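You operate a simulated robot arm through the tools that you are given. There is no shell and no other tool.

The job below is to be done with a simulated robot arm. You get a single attempt, and the scene is never put back.

Task
Put things in order on the top of the steel counter. At the end: the grey shim stands where the black large weight with a knob stood; the white shim stands where the grey shim stood; the clear measuring cup is in the shallow pale basket; the black large weight with a knob stands where the clear measuring cup stood; whatever was shut is shut again. Leave all else as you found it, and nothing knocked over.

The check looks at the end state, three seconds after you hand in, the way a careful person would. Anything else that was tipped, shoved, dropped, spilled or broken makes it a failure.

Robot
A 7-joint arm with a two-finger parallel gripper, fixed in place. Base frame: the origin is at the foot of the arm, x ahead of it, y to its left, z up; the work surface is at about z = 0.86. Readings come in m, degrees, newtons and seconds.
With the tool pointing down near the work surface it reaches from about 0.1 to 0.64 m from the base axis. Its first joint turns from -66.0 to 66.0 degrees. Payload 1.57 kg.
The TCP is the grasp point between the finger pads, 0.03 m short of the fingertips. In the tool frame z runs along the fingers and y along their closing line. The gripper opens to 0.08 m. The fingers are 0.017 m wide and 0.012 m thick; the gripper's body (0.04 by 0.082 m) begins 0.08 m behind the TCP.
Orientation is that of the tool frame in the base frame, as [roll, pitch, yaw] about the fixed x, y, z axes, in that order (R = Rz(yaw) Ry(pitch) Rx(roll)). With the fingers straight down and closing along the base's y, the tool's x points along the base's -x, its y along +y and its z along -z.

Tools
- The arm moves only by the tool step_arm. Its argument "steps" is a list of rows, each a list of 6 numbers: the shift along the base's x, y, z in m, then the turn, a rotation vector about the base's x, y, z in degrees. In form: [[x, y, z, rx, ry, rz], ...]. A call has 1 to 20 rows; each row shifts and turns the commanded pose from where the row before left it. "hand" is the opening, from 0 (shut) to 1 (fully open), set as the call begins (left out, the last holds). A row lasts 0.2 s, in which the tool goes at most 0.05 m and 8.6 degrees; a call with a longer step from one row to the next is refused whole, and so is a gripper value outside its range. A pose out of reach is approached as far as the arm can. The call stops where the force on the tool passes 40 N (or 10 N more than at its start, if that is more) or the arm is blocked; 0.2 s more then pass. Each finger travels about 0.072 m/s and halts on what it meets, pressing with about 39 N; the grip force reading is that of the motor and also rises with nothing between the fingers. The clock runs only during rows and for 0.2 s after the last one: add rows that do not move to give the fingers time. The reply holds the time, the measured pose of the TCP, the force on the tool along the base axes, the opening and the grip force, in the units named above and with some noise, with the torque about the TCP (base axes, N m) and any sound that the robot's microphone picked up.
- Cameras (640 x 400 px; columns grow to the right, rows downward): "scene" is fixed at [0.079, 0.4667, 1.4197]; the picture's right is [-0.37, -0.93, 0.00], its down [-0.58, 0.23, -0.78] and it looks along [0.72, -0.29, -0.63] (base axes); focal length 315 px, centre (320, 200). "wrist" rides on the gripper at [0.072, -0.007, -0.122] in the tool frame; the picture's right is [0.09, 1.00, 0.00], its down [-0.84, 0.08, -0.54] and it looks along [-0.54, 0.05, 0.84] (tool axes); focal length 238 px, centre (320, 200).
- camera(camera): a new picture of that camera. No time passes.
- point_at(camera, pixels): for up to 12 pixels [column, row] of the newest picture of that camera ("zoom" is the newest enlarged one), the place [x, y, z] in the base frame of the surface seen there, good to about 0.003 m. No time passes.
- enlarge(camera, box): a new picture of the part [left, top, right, bottom] of that camera's present view, enlarged. No time passes.
- close_job(): hands the job in; it is judged then, once.

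Unless the task says otherwise, let go and move clear before handing in.

The tools are called after "Request:" as a command line: name --pt "numbers of a row" for each row, then --argument value for the rest, lists and objects as JSON in quotes. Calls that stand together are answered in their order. step_arm: Moves the arm, as the interface text tells. Its arguments: {"type":"object","properties":{"steps":{"type":"array"},"hand":{"type":"number"}},"required":["steps"]} The other tools are called the same way: camera (camera) takes a picture; point_at (camera, pixels) gives the place of the surface under pixels of a picture; enlarge (camera, box) takes an enlarged picture of a part of a camera's view; close_job () hands the job in.

At the start:

```text
time_s: 0.0
ee_pos: [0.3158, 0.2149, 1.157]
tcp_rot: [179.9, 0.0, -179.9]
force: [1.2, -0.4, -0.1]
torque: [-0.04, 0.0, -0.02]
gripper_width: 0.0801
finger_force: 0.1
```

scene: 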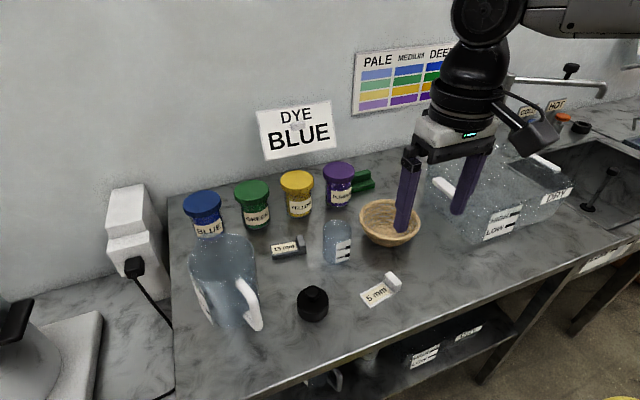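
wrist: 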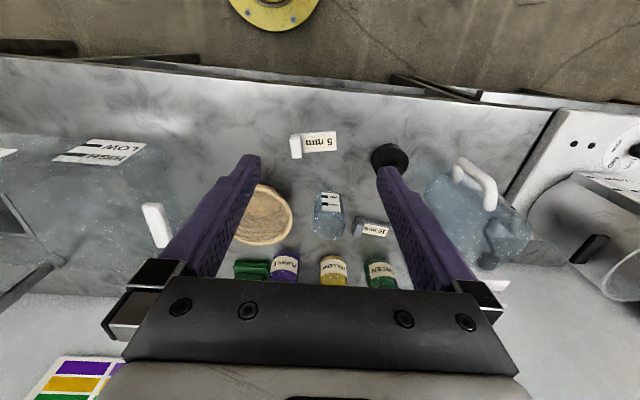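

The scene picture shows a black knobbed weight near (313,303), a grey shim "15 mm" near (288,248), a white shim "5 mm" near (383,288), a clear measuring cup near (337,242) and a pale basket near (390,222). I'll enlarge both views to study them.

Request:
enlarge --camera "scene" --box '[240, 180, 440, 330]'

Request:
enlarge --camera "wrist" --box '[220, 110, 440, 290]'

Request:
point_at --camera "scene" --pixels '[[313, 303], [314, 292], [313, 320], [288, 248], [273, 250], [302, 243], [375, 294], [393, 279], [337, 242], [337, 224], [390, 222], [390, 242]]'

```text
2.67 times, centred on (340, 255) of scene
```

zoom: 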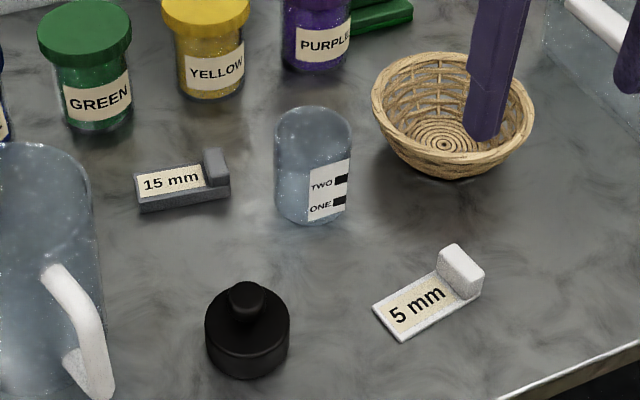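

```text
2.22 times, centred on (330, 200) of wrist
```

zoom: 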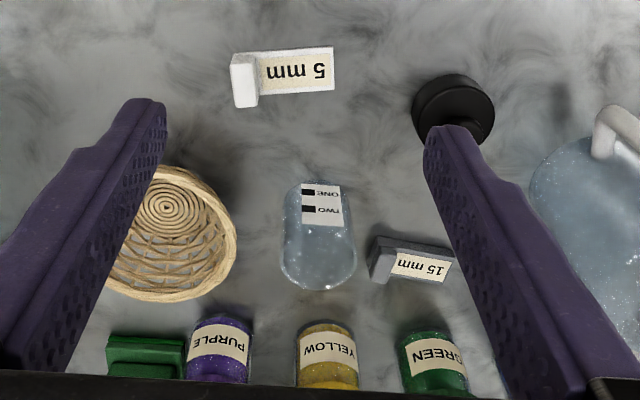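

```text
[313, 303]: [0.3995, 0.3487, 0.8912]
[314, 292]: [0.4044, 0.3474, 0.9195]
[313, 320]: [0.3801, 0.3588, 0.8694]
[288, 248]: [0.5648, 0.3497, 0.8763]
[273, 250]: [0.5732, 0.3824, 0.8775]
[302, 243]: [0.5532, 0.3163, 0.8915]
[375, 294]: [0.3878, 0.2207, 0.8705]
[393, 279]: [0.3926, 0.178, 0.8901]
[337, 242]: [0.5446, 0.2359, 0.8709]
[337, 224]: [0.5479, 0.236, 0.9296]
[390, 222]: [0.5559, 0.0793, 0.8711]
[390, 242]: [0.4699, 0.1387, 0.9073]
```

The zoom shows the cup seemingly transparent with a possible fill line near zoom (315,170). I'll take closer zooms of each object to get outlines and check for liquid.

Request:
enlarge --camera "scene" --box '[305, 205, 375, 275]'

Request:
enlarge --camera "wrist" --box '[290, 170, 370, 250]'

Request:
enlarge --camera "scene" --box '[340, 180, 440, 250]'

```text
5.71 times, centred on (340, 240) of scene
```

zoom: 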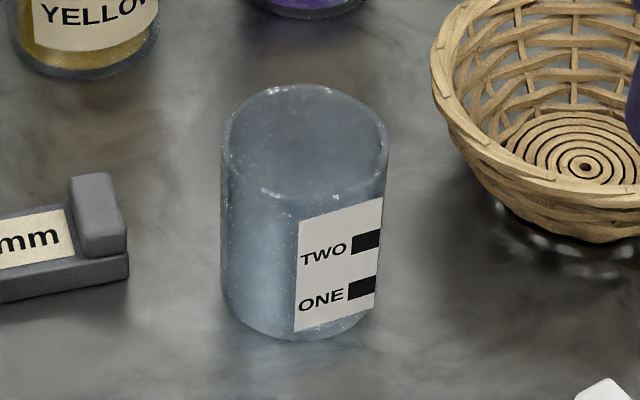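

```text
5.00 times, centred on (330, 210) of wrist
```

zoom: 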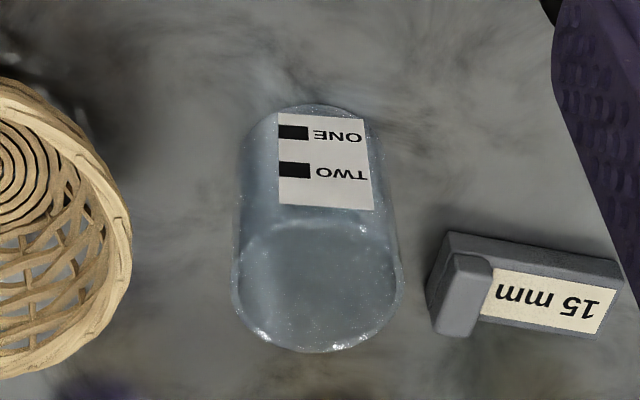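

```text
5.71 times, centred on (390, 215) of scene
```

zoom: 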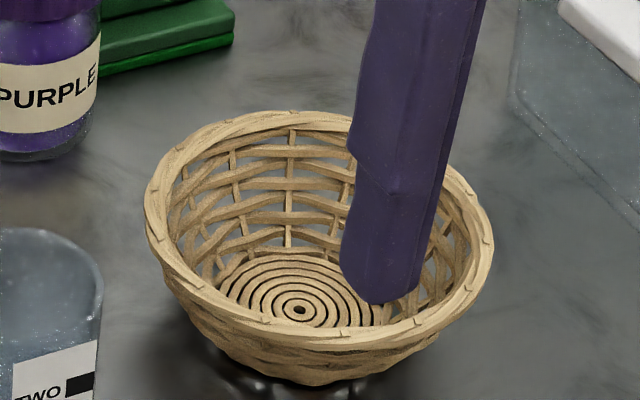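

The cup is open at the top and looks clear, standing upright; I'll query rim and label points on it in a fresh zoom to get its axis, diameter and height.

Request:
enlarge --camera "scene" --box '[305, 205, 375, 275]'

Request:
point_at --camera "zoom" --pixels '[[305, 88], [226, 150], [385, 155], [300, 198], [305, 145], [260, 250], [230, 290], [340, 215], [310, 330], [300, 338], [345, 262], [375, 215]]'

Request:
enlarge --camera "wrist" --box '[290, 170, 370, 250]'

```text
5.71 times, centred on (340, 240) of scene
```

zoom: 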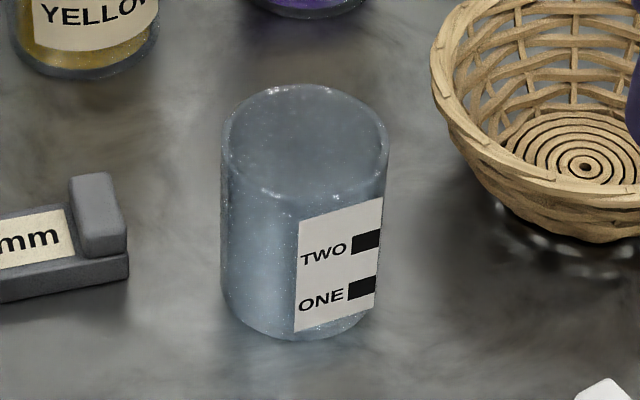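

```text
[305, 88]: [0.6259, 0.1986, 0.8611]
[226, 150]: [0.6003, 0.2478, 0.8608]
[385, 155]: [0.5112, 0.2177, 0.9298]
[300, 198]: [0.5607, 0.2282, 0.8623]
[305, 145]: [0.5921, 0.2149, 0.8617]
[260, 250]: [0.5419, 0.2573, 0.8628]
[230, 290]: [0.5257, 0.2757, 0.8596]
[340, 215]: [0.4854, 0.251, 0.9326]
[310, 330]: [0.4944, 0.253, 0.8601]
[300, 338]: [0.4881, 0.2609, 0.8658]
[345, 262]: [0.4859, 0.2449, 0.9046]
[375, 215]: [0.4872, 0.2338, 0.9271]
```

```text
5.00 times, centred on (330, 210) of wrist
```

zoom: 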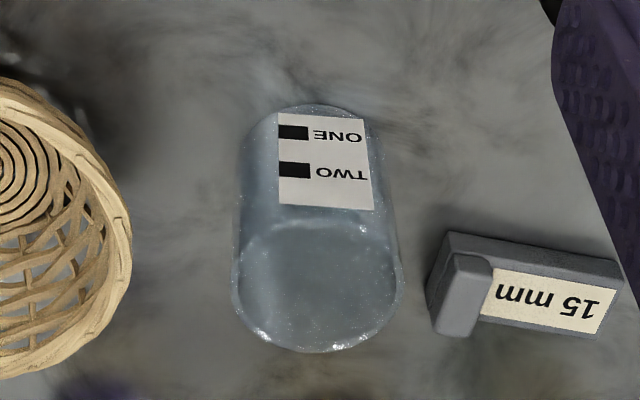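

The label lies at about x=0.486, and triangulating the rim gives the cup's axis near (0.515, 0.250), rim z ≈ 0.94 and diameter ≈ 0.062. Next I'll measure the weight, pitcher handle, shims and basket.

Request:
enlarge --camera "scene" --box '[180, 220, 340, 340]'

Request:
point_at --camera "zoom" --pixels '[[535, 275], [535, 300], [500, 330], [533, 320], [562, 325], [530, 395], [470, 335], [590, 335], [250, 245], [310, 350], [330, 420], [280, 430]]'

Request:
enlarge --camera "wrist" --box '[360, 130, 530, 260]'

Request:
point_at --camera "zoom" --pixels '[[60, 60], [120, 70], [190, 70], [120, 140], [400, 120], [470, 180], [450, 150], [370, 100], [500, 280], [130, 100]]'

```text
3.33 times, centred on (260, 280) of scene
```

zoom: 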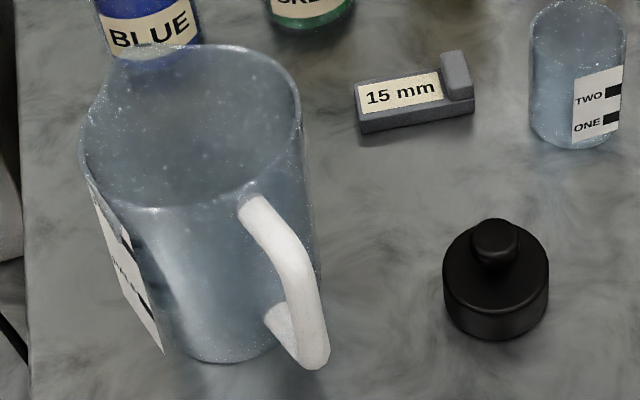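

```text
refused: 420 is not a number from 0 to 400
```

```text
3.08 times, centred on (445, 195) of wrist
```

zoom: 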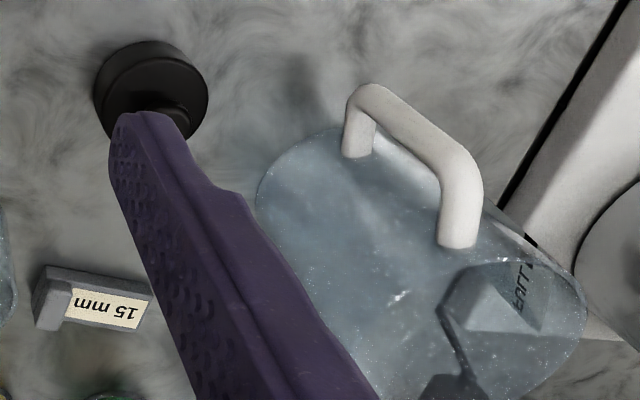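

```text
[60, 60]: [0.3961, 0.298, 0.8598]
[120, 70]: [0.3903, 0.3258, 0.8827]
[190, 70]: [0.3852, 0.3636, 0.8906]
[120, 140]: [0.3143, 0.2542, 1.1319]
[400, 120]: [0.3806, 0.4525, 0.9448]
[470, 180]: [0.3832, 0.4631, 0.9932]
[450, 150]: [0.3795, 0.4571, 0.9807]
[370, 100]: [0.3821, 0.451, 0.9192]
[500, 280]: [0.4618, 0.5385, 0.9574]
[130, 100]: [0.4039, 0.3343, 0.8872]
```

Request:
enlarge --camera "scene" --box '[260, 230, 340, 330]'

Request:
enlarge --camera "scene" --box '[285, 275, 345, 325]'

```text
4.00 times, centred on (300, 280) of scene
```

zoom: 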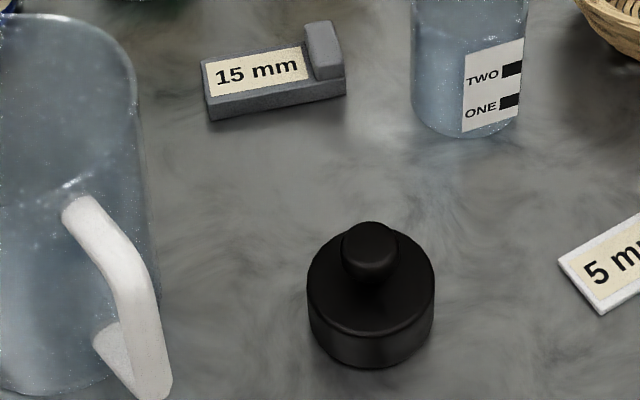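

```text
8.00 times, centred on (315, 300) of scene
```

zoom: 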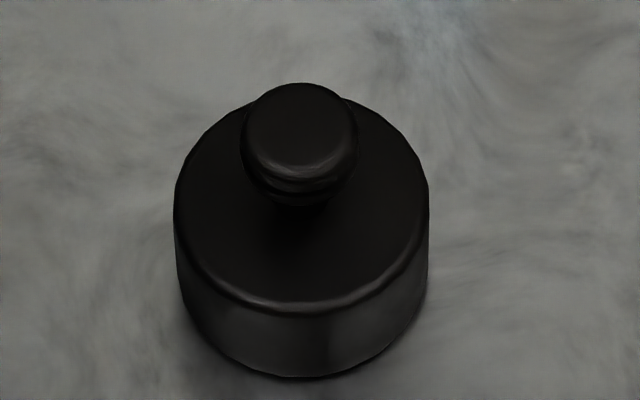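

Request:
point_at --camera "zoom" --pixels '[[300, 115], [300, 140], [300, 88], [300, 180], [245, 140], [354, 140], [190, 210], [415, 210], [300, 280], [360, 110], [250, 110], [300, 370]]'

```text
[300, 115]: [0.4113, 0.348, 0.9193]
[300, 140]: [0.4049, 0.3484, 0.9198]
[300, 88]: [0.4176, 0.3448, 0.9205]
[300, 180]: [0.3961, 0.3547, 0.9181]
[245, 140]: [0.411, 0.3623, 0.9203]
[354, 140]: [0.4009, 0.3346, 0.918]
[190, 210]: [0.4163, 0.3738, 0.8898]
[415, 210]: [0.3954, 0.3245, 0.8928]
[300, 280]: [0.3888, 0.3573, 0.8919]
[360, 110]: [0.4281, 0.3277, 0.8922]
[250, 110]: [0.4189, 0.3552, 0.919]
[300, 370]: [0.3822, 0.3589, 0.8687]
```

The knob's top is at z≈0.920 centred on (0.407, 0.349), with body top at 0.892 and body diameter ≈ 0.06. Now the grey shim's corners.

Request:
enlarge --camera "scene" --box '[263, 225, 313, 270]'

```text
8.89 times, centred on (288, 248) of scene
```

zoom: 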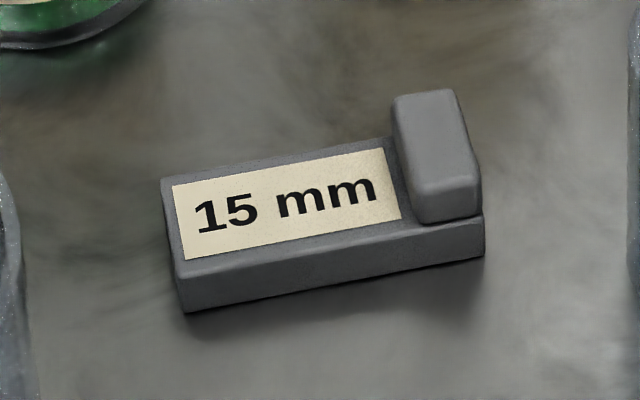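

Request:
point_at --camera "zoom" --pixels '[[165, 185], [180, 272], [385, 142], [408, 224], [480, 250], [185, 308], [398, 105], [448, 95], [424, 190], [474, 182], [425, 145], [290, 205]]'

Request:
enlarge --camera "scene" --box '[353, 262, 408, 312]'

```text
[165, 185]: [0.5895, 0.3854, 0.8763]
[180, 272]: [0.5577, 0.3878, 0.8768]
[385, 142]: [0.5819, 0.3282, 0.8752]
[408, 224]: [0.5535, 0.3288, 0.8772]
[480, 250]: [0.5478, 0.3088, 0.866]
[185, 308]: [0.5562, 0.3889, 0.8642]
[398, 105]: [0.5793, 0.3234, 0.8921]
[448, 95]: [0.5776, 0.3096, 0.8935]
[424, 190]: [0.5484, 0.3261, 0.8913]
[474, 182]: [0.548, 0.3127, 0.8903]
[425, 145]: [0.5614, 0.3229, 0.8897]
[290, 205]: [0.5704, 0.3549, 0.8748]
```

```text
8.00 times, centred on (380, 287) of scene
```

zoom: 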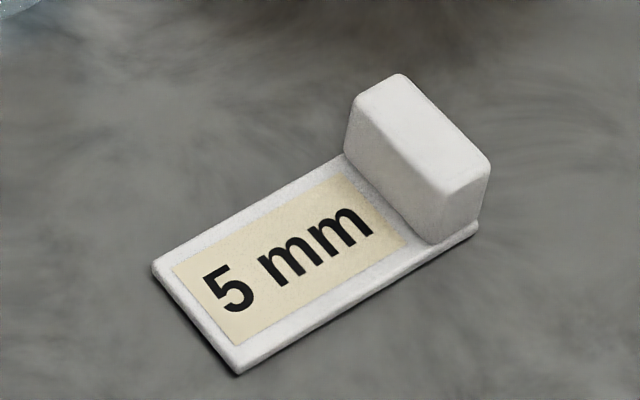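

The grey shim's footprint runs roughly from (0.573, 0.387) to (0.563, 0.3075), tab at the -y end, centre ≈ (0.568, 0.347). Now I'll query the white shim's corners from this zoom.

Request:
point_at --camera "zoom" --pixels '[[155, 272], [238, 365], [340, 160], [425, 240], [475, 225], [365, 100], [400, 78], [445, 185], [485, 165], [420, 130], [270, 270], [240, 372]]'

Request:
enlarge --camera "scene" --box '[340, 180, 440, 250]'

```text
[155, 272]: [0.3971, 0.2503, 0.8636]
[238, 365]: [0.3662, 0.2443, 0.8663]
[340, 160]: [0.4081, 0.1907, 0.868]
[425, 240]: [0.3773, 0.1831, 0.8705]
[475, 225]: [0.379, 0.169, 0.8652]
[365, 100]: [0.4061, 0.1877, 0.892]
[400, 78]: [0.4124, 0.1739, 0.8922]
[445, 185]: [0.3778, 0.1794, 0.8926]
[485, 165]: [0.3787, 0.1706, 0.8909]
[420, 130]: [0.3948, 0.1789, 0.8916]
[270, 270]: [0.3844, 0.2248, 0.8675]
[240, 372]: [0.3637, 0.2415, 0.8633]
```

```text
5.71 times, centred on (390, 215) of scene
```

zoom: 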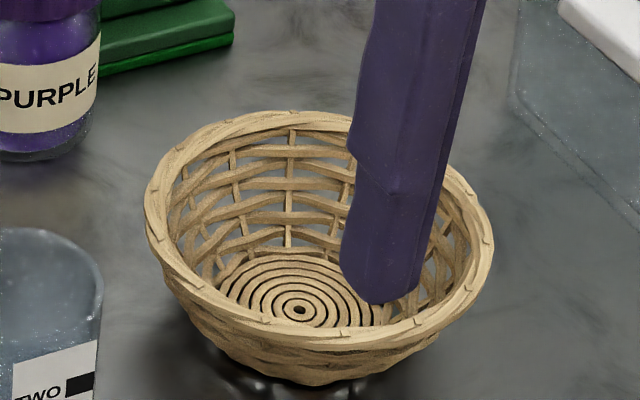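

The white shim's centre is ≈ (0.389, 0.208), tab direction about -79° versus the grey's -97°. Now basket rim and floor points.

Request:
point_at --camera "zoom" --pixels '[[153, 215], [185, 150], [280, 118], [200, 290], [300, 335], [440, 310], [485, 235], [475, 200], [299, 309], [260, 285], [340, 315], [310, 262]]'

Request:
point_at --camera "scene" --pixels '[[262, 230], [253, 205], [208, 226], [245, 228], [300, 217], [300, 205], [340, 207], [200, 225], [365, 190], [338, 205]]'

```text
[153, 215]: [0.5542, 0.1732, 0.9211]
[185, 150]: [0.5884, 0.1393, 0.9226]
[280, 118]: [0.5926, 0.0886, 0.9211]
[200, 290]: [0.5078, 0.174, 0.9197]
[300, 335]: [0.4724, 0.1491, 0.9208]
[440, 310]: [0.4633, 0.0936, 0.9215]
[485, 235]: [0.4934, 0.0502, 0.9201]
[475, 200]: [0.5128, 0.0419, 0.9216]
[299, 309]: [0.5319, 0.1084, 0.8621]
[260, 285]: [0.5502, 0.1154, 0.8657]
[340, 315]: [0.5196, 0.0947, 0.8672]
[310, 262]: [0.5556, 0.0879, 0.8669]
```

```text
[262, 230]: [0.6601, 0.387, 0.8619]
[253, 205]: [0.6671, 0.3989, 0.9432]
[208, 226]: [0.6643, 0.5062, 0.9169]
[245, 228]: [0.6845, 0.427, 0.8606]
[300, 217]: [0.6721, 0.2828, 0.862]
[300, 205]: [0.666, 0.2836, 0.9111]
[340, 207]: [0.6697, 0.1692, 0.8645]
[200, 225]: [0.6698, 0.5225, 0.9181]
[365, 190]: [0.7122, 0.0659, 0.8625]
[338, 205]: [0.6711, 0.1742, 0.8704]
```

The basket rim is at z≈0.921 with radius ≈0.067 around (0.530, 0.108), and its floor centre is ≈ (0.532, 0.108, 0.865). I'll move above the cup at z=1.04 and look down before descending.

Request:
step_arm --pt "0.0332 0.0059 -0.0195 0 0 0" --pt "0.0332 0.0059 -0.0195 0 0 0" --pt "0.0332 0.0059 -0.0195 0 0 0" --pt "0.0332 0.0059 -0.0195 0 0 0" --pt "0.0332 0.0059 -0.0195 0 0 0" --pt "0.0332 0.0059 -0.0195 0 0 0" --pt "0 0 0 0 0 0" --pt "0 0 0 0 0 0" --hand 1

Request:
camera --camera "wrist"

Request:
camera --camera "scene"

```text
time_s: 1.8
ee_pos: [0.5186, 0.2502, 1.0407]
tcp_rot: [-180.0, 0.0, -179.9]
force: [0.1, 0.0, 0.7]
torque: [0.01, -0.03, 0.0]
gripper_width: 0.0799
finger_force: 0.0
```

```text
taken
```

wrist: 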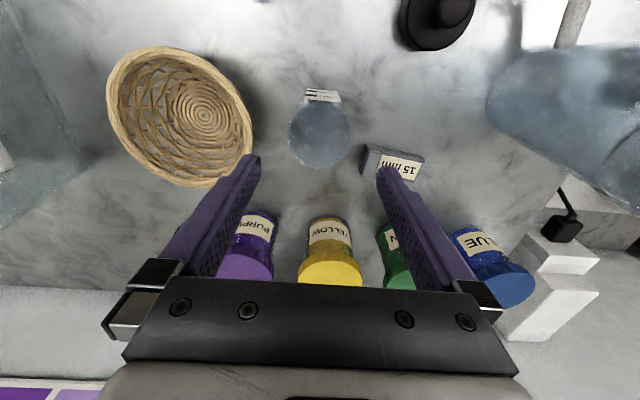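

```text
taken
```

scene: 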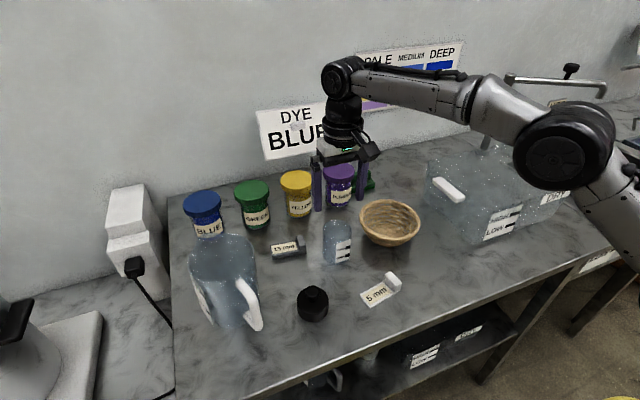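

The wrist view shows the cup near (320,132). I'll enlarge it to refine the cup's centre relative to the fingers.

Request:
enlarge --camera "wrist" --box '[270, 70, 370, 180]'

Request:
step_arm --pt "0 0 0 0 0 0"

```text
3.64 times, centred on (320, 125) of wrist
```

zoom: 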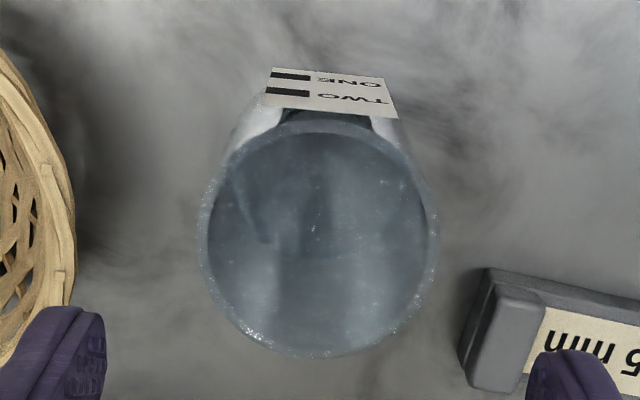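

```text
time_s: 2.2
ee_pos: [0.5178, 0.2495, 1.0403]
tcp_rot: [-180.0, 0.0, -179.9]
force: [0.0, 0.1, 0.1]
torque: [-0.01, 0.02, 0.02]
gripper_width: 0.0798
finger_force: 0.1
```

Projecting the rim centre gives the cup axis at about (0.516, 0.249), nearly aligned with the TCP. I'll descend to z≈0.936 with fingers open.

Request:
step_arm --pt "-0.001 0 -0.025 0 0 0" --pt "-0.001 0 -0.025 0 0 0" --pt "0 0 -0.02 0 0 0" --pt "0 0 -0.015 0 0 0" --pt "0 0 -0.01 0 0 0" --pt "0 0 -0.009 0 0 0" --pt "0 0 0 0 0 0"

Request:
enlarge --camera "scene" --box '[290, 180, 390, 280]'

Request:
camera --camera "wrist"

```text
time_s: 3.8
ee_pos: [0.5143, 0.2486, 0.9351]
tcp_rot: [-180.0, 0.0, 179.8]
force: [-0.1, 0.3, -0.5]
torque: [0.0, 0.04, 0.0]
gripper_width: 0.08
finger_force: 0.1
```

```text
4.00 times, centred on (340, 230) of scene
```

zoom: 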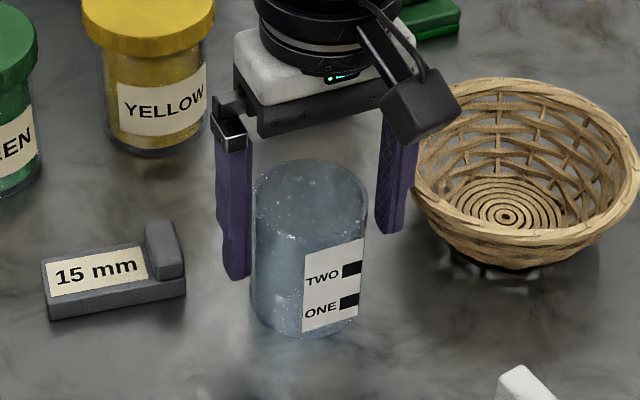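

```text
taken
```

wrist: 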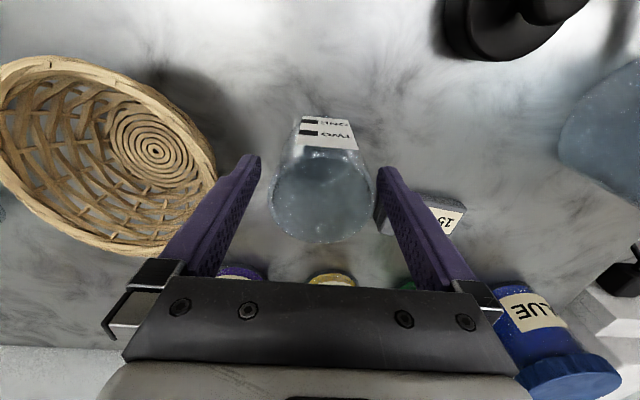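

The cup sits centred between the fingers in both views (wrist ≈(320,198)). I'll close the gripper.

Request:
step_arm --pt "0 0 0 0 0 0" --pt "0 0 0 0 0 0" --pt "0 0 0 0 0 0" --hand 0

Request:
enlarge --camera "scene" --box '[290, 180, 390, 280]'

```text
time_s: 4.6
ee_pos: [0.5139, 0.2475, 0.936]
tcp_rot: [-179.9, 0.0, 179.9]
force: [0.7, 0.3, 1.0]
torque: [-0.01, 0.0, 0.0]
gripper_width: 0.066
finger_force: 38.4
```

```text
4.00 times, centred on (340, 230) of scene
```

zoom: 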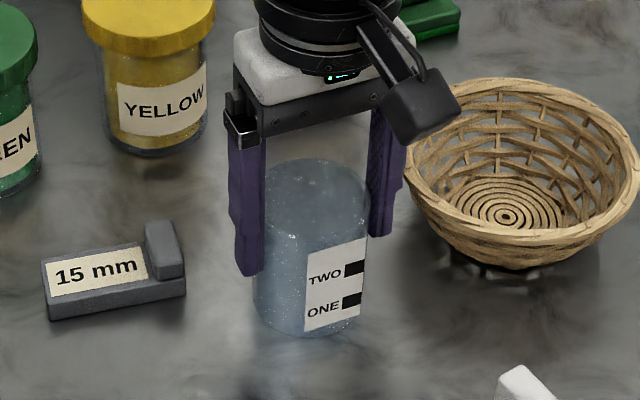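

Grip holds at 0.066 m with 38 N. I'll lift straight up 0.09 m gently and check the force and picture.

Request:
step_arm --pt "0 0 0.005 0 0 0" --pt "0 0 0.01 0 0 0" --pt "0 0 0.015 0 0 0" --pt "0 0 0.02 0 0 0" --pt "0 0 0.02 0 0 0" --pt "0 0 0.015 0 0 0" --pt "0 0 0.01 0 0 0" --pt "0 0 0 0 0 0"

Request:
enlarge --camera "scene" --box '[290, 160, 410, 280]'

```text
time_s: 6.4
ee_pos: [0.5143, 0.2498, 1.0308]
tcp_rot: [-180.0, 0.1, -180.0]
force: [0.0, -0.7, -0.1]
torque: [0.01, 0.01, 0.03]
gripper_width: 0.0658
finger_force: 39.0
```

```text
3.33 times, centred on (350, 220) of scene
```

zoom: 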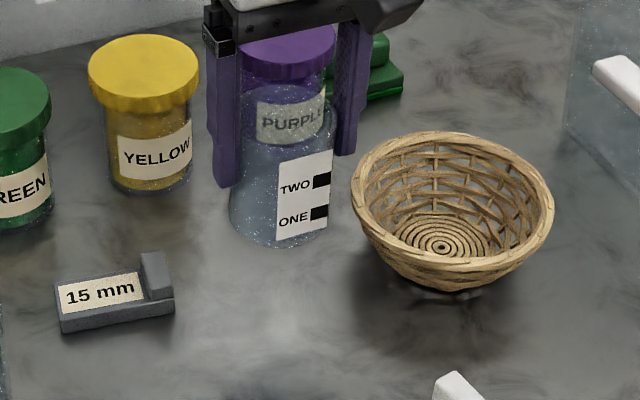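

The cup is held upright and clear of the table, bottom around z≈0.955 above the basket rim. I'll move laterally over the basket centre.

Request:
step_arm --pt "0.001 -0.01 0 0 0 0" --pt "0.002 -0.02 0 0 0 0" --pt "0.002 -0.022 0 0 0 0" --pt "0.002 -0.022 0 0 0 0" --pt "0.002 -0.022 0 0 0 0" --pt "0.002 -0.02 0 0 0 0" --pt "0.002 -0.015 0 0 0 0" --pt "0.001 -0.01 0 0 0 0" --pt "0 0 0 0 0 0" --pt "0 0 0 0 0 0"

Request:
camera --camera "wrist"

Request:
enlarge --camera "scene" --box '[330, 140, 450, 260]'

```text
time_s: 8.6
ee_pos: [0.5285, 0.1083, 1.033]
tcp_rot: [179.9, 0.2, -179.9]
force: [-0.6, 0.3, -0.4]
torque: [-0.01, 0.03, -0.03]
gripper_width: 0.0656
finger_force: 38.7
```

```text
taken
```

wrist: 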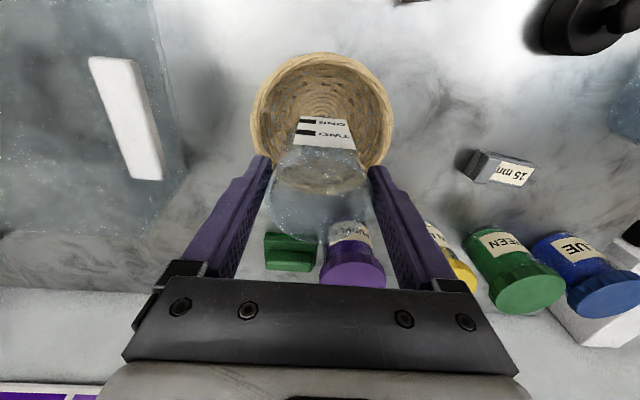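

```text
3.33 times, centred on (390, 200) of scene
```

zoom: 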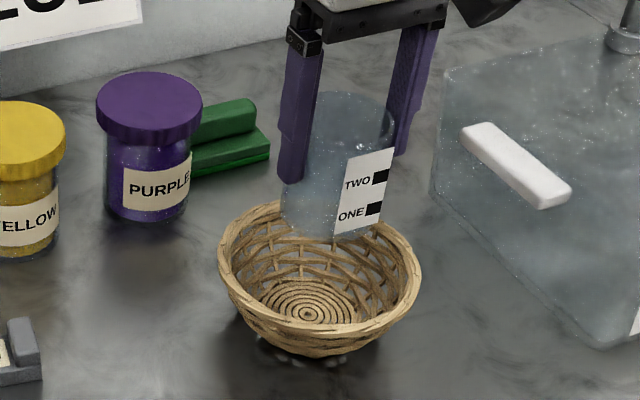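

The basket rim in the wrist view spans columns 251–394, so its centre is within ~2 mm of the cup. I'll nudge +1 mm in y and descend to just above the floor.

Request:
step_arm --pt "0 0.001 -0.01 0 0 0" --pt "0 0 -0.015 0 0 0" --pt "0 0 -0.015 0 0 0" --pt "0 0 -0.015 0 0 0" --pt "0 0 -0.012 0 0 0" --pt "0 0 -0.008 0 0 0" --pt "0 0 -0.005 0 0 0" --pt "0 0 0 0 0 0"

Request:
enlarge --camera "scene" --box '[330, 160, 450, 260]'

Request:
camera --camera "wrist"

```text
time_s: 10.4
ee_pos: [0.5266, 0.1101, 0.95]
tcp_rot: [-180.0, 0.1, 180.0]
force: [-0.1, 0.4, -0.1]
torque: [0.03, -0.03, 0.0]
gripper_width: 0.0656
finger_force: 38.5
```

```text
4.00 times, centred on (390, 210) of scene
```

zoom: 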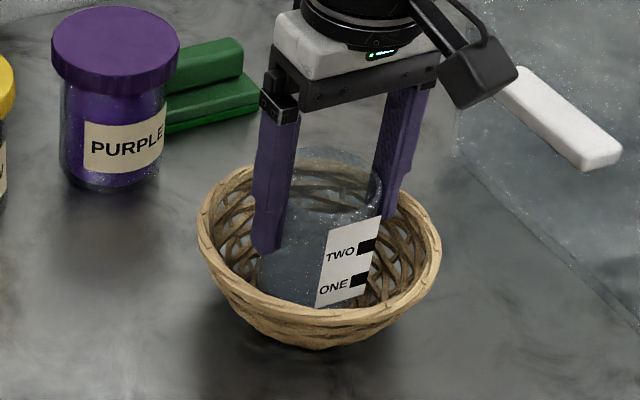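

```text
taken
```

wrist: 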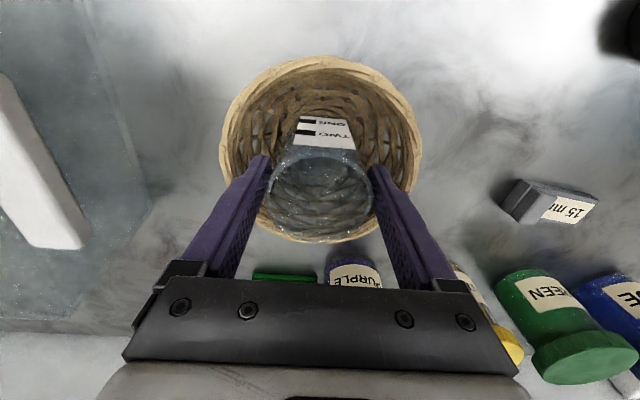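

No contact yet at z=0.950 (force ≈0) and the cup is centred within the basket. I'll continue down in small steps watching the force.

Request:
step_arm --pt "0 0 -0.002 0 0 0" --pt "0 0 -0.002 0 0 0" --pt "0 0 0 0 0 0"

```text
time_s: 11.2
ee_pos: [0.5271, 0.1086, 0.9482]
tcp_rot: [180.0, 0.0, 179.9]
force: [-0.3, 0.5, -0.7]
torque: [0.0, 0.0, 0.03]
gripper_width: 0.0654
finger_force: 38.9
```

The reading shows no contact force yet (−0.7 N is noise). I'll continue down another 3 mm.

Request:
step_arm --pt "0 0 -0.0015 0 0 0" --pt "0 0 -0.0015 0 0 0" --pt "0 0 0 0 0 0"

```text
time_s: 12.0
ee_pos: [0.5274, 0.11, 0.9436]
tcp_rot: [-179.9, 0.0, -180.0]
force: [0.4, -0.6, -0.9]
torque: [0.01, 0.0, -0.02]
gripper_width: 0.0658
finger_force: 38.7
```

Commanded z is now 0.944 with still only noise-level force. I'll go another 2 mm.

Request:
step_arm --pt "0 0 -0.001 0 0 0" --pt "0 0 -0.001 0 0 0" --pt "0 0 0 0 0 0"

Request:
enlarge --camera "scene" --box '[340, 180, 440, 260]'

```text
time_s: 12.8
ee_pos: [0.5275, 0.1088, 0.9419]
tcp_rot: [180.0, 0.0, -179.9]
force: [0.9, -0.1, -0.7]
torque: [0.01, -0.01, 0.01]
gripper_width: 0.0655
finger_force: 38.8
```

```text
5.00 times, centred on (390, 220) of scene
```

zoom: 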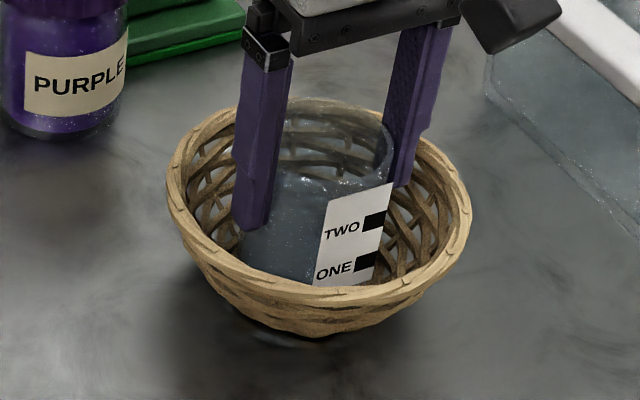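

The picture shows the cup well inside the basket, with no contact force yet. I'll step down 1 mm at a time.

Request:
step_arm --pt "0 0 -0.001 0 0 0" --pt "0 0 0 0 0 0"

```text
time_s: 13.4
ee_pos: [0.5296, 0.1082, 0.9409]
tcp_rot: [180.0, 0.0, -179.9]
force: [-4.2, 0.5, 5.7]
torque: [-0.04, 0.23, -0.01]
gripper_width: 0.0658
finger_force: 39.1
```

Contact appeared: Fx −4.2 N, Fz +5.7 N, so the cup's +x bottom edge is touching the basket's wall. I'll raise 1 mm, shift −2 mm in x and lower again.

Request:
step_arm --pt "0 0 0.002 0 0 0" --pt "-0.0025 0 0 0 0 0" --pt "0 0 0 0 0 0"

Request:
step_arm --pt "0 0 -0.001 0 0 0" --pt "0 0 -0.001 0 0 0" --pt "0 0 0 0 0 0"

```text
time_s: 14.2
ee_pos: [0.5251, 0.1095, 0.9423]
tcp_rot: [180.0, 0.0, 180.0]
force: [0.1, 0.2, -0.4]
torque: [-0.01, 0.02, 0.02]
gripper_width: 0.0658
finger_force: 38.8
```

```text
time_s: 15.0
ee_pos: [0.5252, 0.1084, 0.9417]
tcp_rot: [-180.0, 0.1, -180.0]
force: [-1.2, 0.4, 2.5]
torque: [-0.05, 0.03, 0.01]
gripper_width: 0.0656
finger_force: 39.3
```

Contact is now lighter (Fz 2.5 N, Fx −1.2 N). I'll lower one more half millimetre with a small −x shift.

Request:
step_arm --pt "-0.001 0 0 0 0 0" --pt "0 0 -0.001 0 0 0" --pt "0 0 0 0 0 0"

Request:
enlarge --camera "wrist" --box '[200, 40, 440, 250]'

```text
time_s: 15.8
ee_pos: [0.527, 0.1096, 0.9414]
tcp_rot: [179.9, 0.1, 180.0]
force: [0.6, 0.7, 8.5]
torque: [-0.07, 0.02, -0.01]
gripper_width: 0.0657
finger_force: 39.7
```

```text
1.90 times, centred on (320, 145) of wrist
```

zoom: 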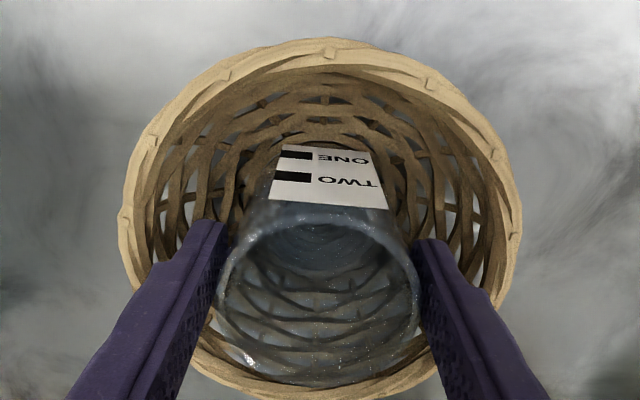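

The contact is now flat and vertical (Fz 8.5 N, tiny torque), so the cup stands on the basket floor. I'll relieve a bit, then open to about 0.075 m.

Request:
step_arm --pt "0 0 0.0005 0 0 0" --pt "0 0 0 0 0 0"

Request:
step_arm --pt "0 0 0 0 0 0" --pt "0 0 0 0 0 0" --pt "0 0 0 0 0 0" --hand 0.93

Request:
enlarge --camera "scene" --box '[340, 180, 440, 260]'

Request:
camera --camera "wrist"

```text
time_s: 16.4
ee_pos: [0.527, 0.1086, 0.9405]
tcp_rot: [180.0, 0.1, 179.9]
force: [2.9, 2.2, 9.0]
torque: [0.15, -0.2, -0.02]
gripper_width: 0.0657
finger_force: 38.9
```

```text
time_s: 17.2
ee_pos: [0.5253, 0.1082, 0.9388]
tcp_rot: [-180.0, 0.0, 180.0]
force: [-0.3, 0.1, 0.0]
torque: [-0.01, -0.02, 0.01]
gripper_width: 0.0742
finger_force: 0.1
```

```text
5.00 times, centred on (390, 220) of scene
```

zoom: 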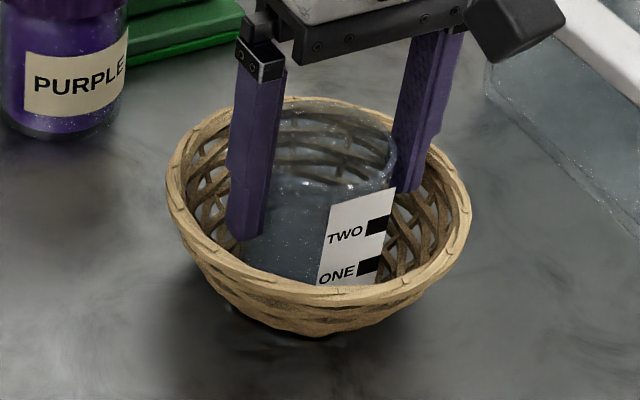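

```text
taken
```

wrist: 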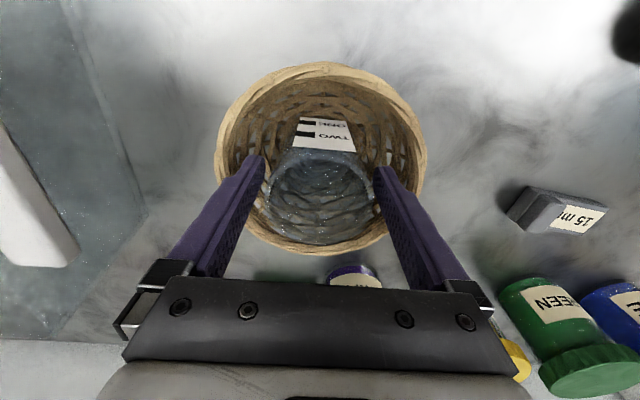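

Gripper opened to 0.074 with no force; the cup stands upright in the basket. I'll lift straight up.

Request:
step_arm --pt "0 0 0.01 0 0 0" --pt "0 0 0.02 0 0 0" --pt "0 0 0.03 0 0 0" --pt "0 0 0.03 0 0 0" --pt "0 0 0.03 0 0 0" --pt "0 0 0 0 0 0"

Request:
enlarge --camera "scene" --box '[340, 160, 460, 260]'

Request:
camera --camera "wrist"

```text
time_s: 18.6
ee_pos: [0.5235, 0.1092, 1.058]
tcp_rot: [179.9, 0.0, -179.9]
force: [0.1, -0.1, -0.4]
torque: [0.01, 0.01, 0.02]
gripper_width: 0.0744
finger_force: 0.0
```

```text
4.00 times, centred on (400, 210) of scene
```

zoom: 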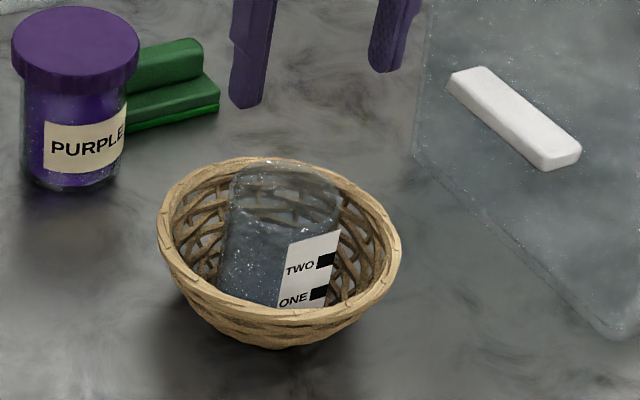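

```text
taken
```

wrist: 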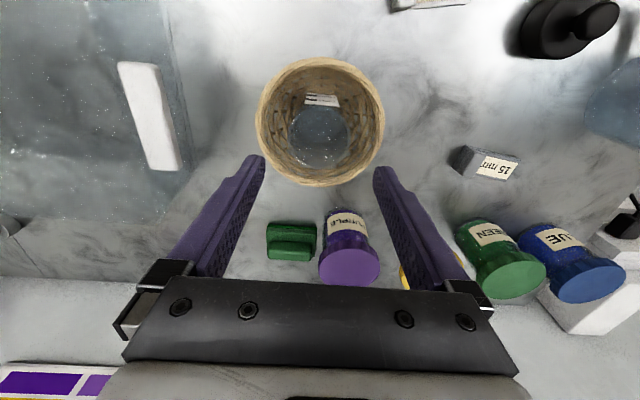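

The basket holds the cup; I'll zoom to judge whether the cup stands straight.

Request:
enlarge --camera "scene" --box '[370, 190, 450, 250]'

Request:
enlarge --camera "wrist" --box '[250, 50, 390, 190]'

```text
6.67 times, centred on (410, 220) of scene
```

zoom: 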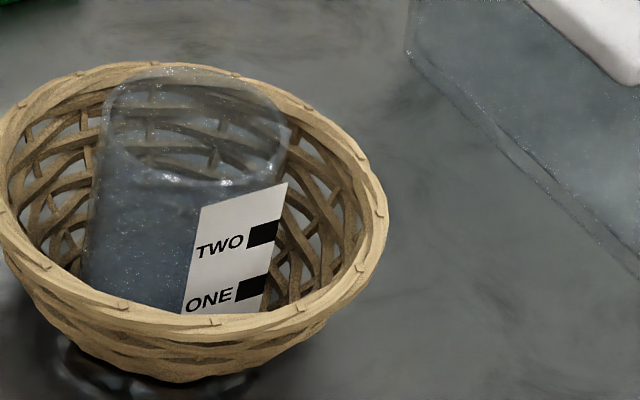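

```text
2.86 times, centred on (320, 120) of wrist
```

zoom: 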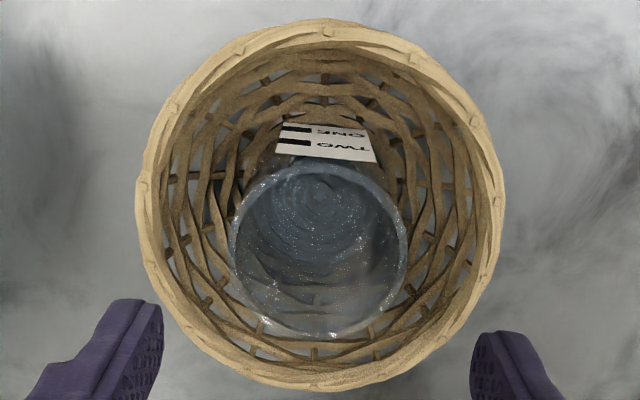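

The cup rim centre projects to ≈(0.5295, 0.110), matching the basket centre, so it stands properly. Now I'll move above the weight near (0.407, 0.349).

Request:
step_arm --pt "-0.0146 0.0299 0 0 0 0" --pt "-0.0146 0.0299 0 0 0 0" --pt "-0.0146 0.0299 0 0 0 0" --pt "-0.0146 0.0299 0 0 0 0" --pt "-0.0146 0.0299 0 0 0 0" --pt "-0.0146 0.0299 0 0 0 0" --pt "-0.0146 0.0299 0 0 0 0" --pt "-0.0146 0.0299 0 0 0 0" --pt "0 0 0 0 0 0" --hand 1

Request:
camera --camera "wrist"

Request:
camera --camera "scene"

```text
time_s: 20.6
ee_pos: [0.4077, 0.347, 1.061]
tcp_rot: [-180.0, -0.1, 179.8]
force: [0.3, -0.3, -0.3]
torque: [-0.01, 0.03, -0.04]
gripper_width: 0.08
finger_force: 0.0
```

```text
taken
```

wrist: 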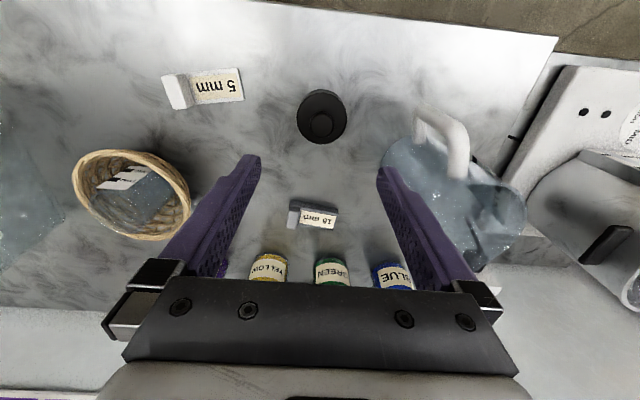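

```text
taken
```

scene: 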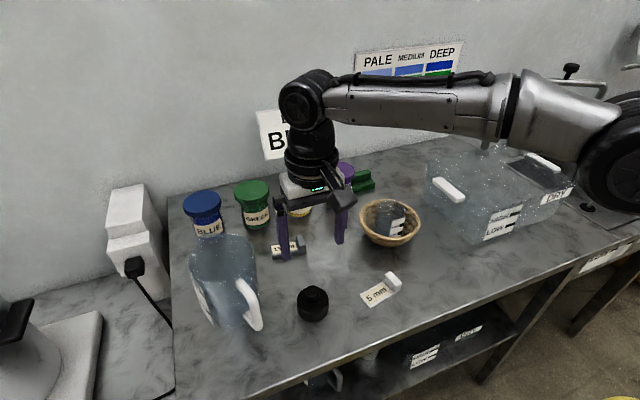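

The weight's body is at wrist pixels ~(322,116). I'll query its surface points from this closer wrist view to refine the centre.

Request:
enlarge --camera "wrist" --box '[280, 75, 370, 155]'

Request:
point_at --camera "wrist" --pixels '[[322, 92], [300, 115], [343, 115], [320, 122], [320, 137], [334, 97], [309, 97], [450, 140], [400, 160], [425, 112]]'

```text
5.00 times, centred on (325, 115) of wrist
```

zoom: 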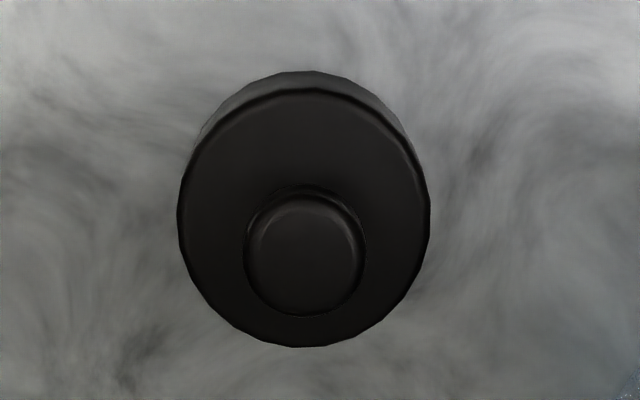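

```text
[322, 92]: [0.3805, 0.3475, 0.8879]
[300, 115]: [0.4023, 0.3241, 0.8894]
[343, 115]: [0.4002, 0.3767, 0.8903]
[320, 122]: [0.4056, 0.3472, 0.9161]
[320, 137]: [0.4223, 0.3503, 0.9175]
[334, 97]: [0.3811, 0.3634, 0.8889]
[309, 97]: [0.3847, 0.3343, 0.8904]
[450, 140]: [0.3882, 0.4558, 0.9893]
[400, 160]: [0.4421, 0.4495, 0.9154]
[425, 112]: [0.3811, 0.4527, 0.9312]
```

The weight's centre is ≈(0.406, 0.350) with diameter ≈0.061; the TCP is aligned. I'll descend to z≈0.894 so the fingers straddle the body, with the pitcher handle (y≥0.449) clear of the outer finger (y≈0.40).

Request:
step_arm --pt "0 0 -0.03 0 0 0" --pt "0 0 -0.03 0 0 0" --pt "0 0 -0.03 0 0 0" --pt "0 0 -0.025 0 0 0" --pt "0 0 -0.02 0 0 0" --pt "0 0 -0.015 0 0 0" --pt "0 0 -0.01 0 0 0" --pt "0 0 -0.0065 0 0 0" --pt "0 0 0 0 0 0"

Request:
camera --camera "wrist"

Request:
enlarge --camera "scene" --box '[240, 220, 380, 330]'

```text
time_s: 22.6
ee_pos: [0.4061, 0.349, 0.8935]
tcp_rot: [-180.0, 0.1, -179.9]
force: [-0.2, -0.1, 0.3]
torque: [0.0, -0.01, -0.03]
gripper_width: 0.0798
finger_force: 0.0
```

```text
taken
```

wrist: 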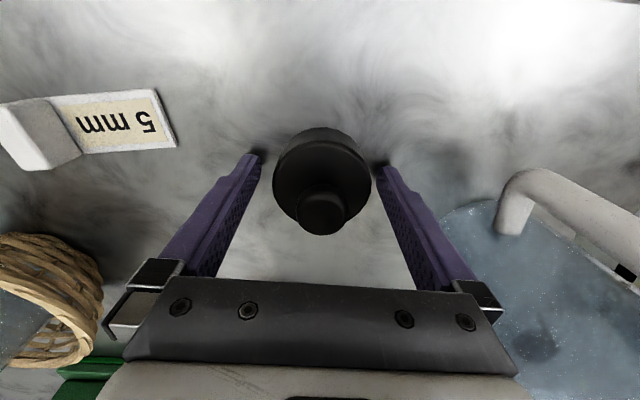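

```text
3.64 times, centred on (310, 275) of scene
```

zoom: 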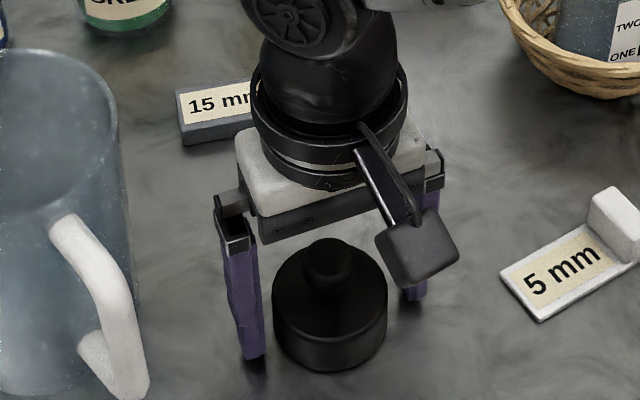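

The weight's body sits between the fingers (wrist columns 273–371, fingers at 262/376). Closing the gripper.

Request:
step_arm --pt "0 0 0 0 0 0" --pt "0 0 0 0 0 0" --pt "0 0 0 0 0 0" --hand 0

Request:
step_arm --pt "0 0 0.003 0 0 0" --pt "0 0 0.005 0 0 0" --pt "0 0 0.007 0 0 0" --pt "0 0 0 0 0 0"

Request:
enlarge --camera "scene" --box '[240, 220, 380, 330]'

```text
time_s: 23.4
ee_pos: [0.4076, 0.349, 0.8944]
tcp_rot: [179.9, -0.1, -180.0]
force: [0.1, 0.7, 0.4]
torque: [0.1, -0.15, 0.06]
gripper_width: 0.0614
finger_force: 38.5
```

```text
time_s: 24.4
ee_pos: [0.4072, 0.3493, 0.9097]
tcp_rot: [-180.0, 0.1, -180.0]
force: [0.0, 0.2, -5.7]
torque: [-0.04, 0.0, -0.02]
gripper_width: 0.0612
finger_force: 38.6
```

```text
3.64 times, centred on (310, 275) of scene
```

zoom: 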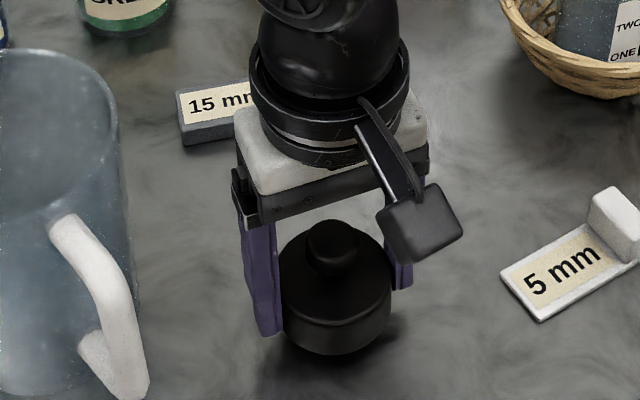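

The weight is lifted level with about 5.7 N load (~0.58 kg). I'll raise further and carry it over the cup's former spot (0.5155, 0.2495).

Request:
step_arm --pt "0 0 0.015 0 0 0" --pt "0 0 0.02 0 0 0" --pt "0 0 0.015 0 0 0" --pt "0.01 -0.01 0 0 0 0" --pt "0.0178 -0.016 0 0 0 0" --pt "0.018 -0.016 0 0 0 0" --pt "0.018 -0.016 0 0 0 0" --pt "0.018 -0.016 0 0 0 0" --pt "0.016 -0.016 0 0 0 0" --pt "0.011 -0.01 0 0 0 0" --pt "0 0 0 0 0 0" --pt "0 0 0 0 0 0"

Request:
camera --camera "wrist"

Request:
camera --camera "scene"

```text
time_s: 27.0
ee_pos: [0.5159, 0.2492, 0.9603]
tcp_rot: [-180.0, 0.0, -179.9]
force: [0.1, -0.6, -6.2]
torque: [0.02, 0.04, 0.0]
gripper_width: 0.0613
finger_force: 39.0
```

```text
taken
```

wrist: 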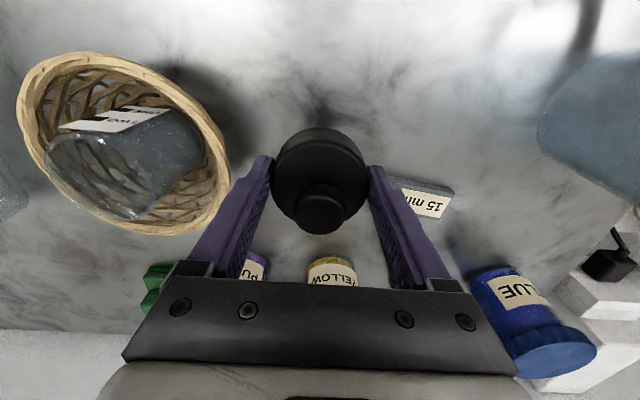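

```text
taken
```

scene: 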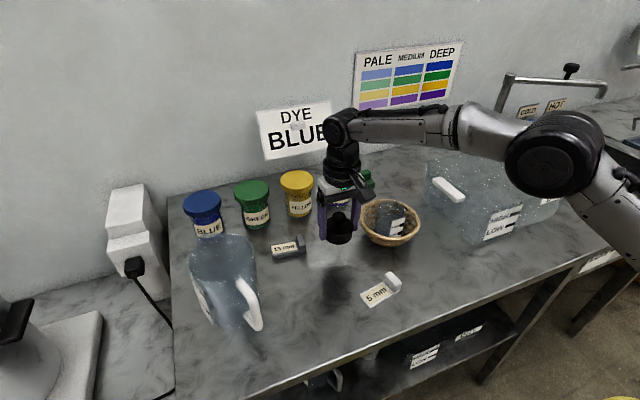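

The weight hovers above the cup's former place and everything else is undisturbed. I'll lower to ~2 mm above the table, then check.

Request:
step_arm --pt "0 0 -0.015 0 0 0" --pt "0 0 -0.02 0 0 0" --pt "0 0 -0.015 0 0 0" --pt "0 0 -0.008 0 0 0" --pt "0 0 -0.004 0 0 0" --pt "0 0 0 0 0 0"

Request:
step_arm --pt "0 0 -0.001 0 0 0" --pt "0 0 -0.001 0 0 0" --pt "0 0 0 0 0 0"

```text
time_s: 28.4
ee_pos: [0.5166, 0.2485, 0.8968]
tcp_rot: [-180.0, 0.0, -179.9]
force: [0.1, -0.7, -7.2]
torque: [-0.01, -0.01, -0.01]
gripper_width: 0.0609
finger_force: 39.2
```

```text
time_s: 29.2
ee_pos: [0.5166, 0.2483, 0.8941]
tcp_rot: [180.0, 0.0, -179.9]
force: [0.1, 0.1, -6.2]
torque: [0.04, -0.01, 0.02]
gripper_width: 0.0613
finger_force: 39.2
```

The load is still fully on the gripper (−6.2 N) at commanded z≈0.895. I'll lower another millimetre or two.

Request:
step_arm --pt "0 0 -0.001 0 0 0" --pt "0 0 0 0 0 0"

Request:
step_arm --pt "0 0 -0.0007 0 0 0" --pt "0 0 0 0 0 0"

```text
time_s: 29.8
ee_pos: [0.5177, 0.2483, 0.8946]
tcp_rot: [179.9, 0.0, 180.0]
force: [-2.9, 1.8, 1.7]
torque: [-0.15, 0.27, -0.1]
gripper_width: 0.0612
finger_force: 38.1
```

```text
time_s: 30.4
ee_pos: [0.5168, 0.248, 0.8951]
tcp_rot: [179.8, 0.2, 179.9]
force: [-4.0, 3.3, 11.6]
torque: [-0.2, 0.52, -0.14]
gripper_width: 0.0613
finger_force: 39.3
```

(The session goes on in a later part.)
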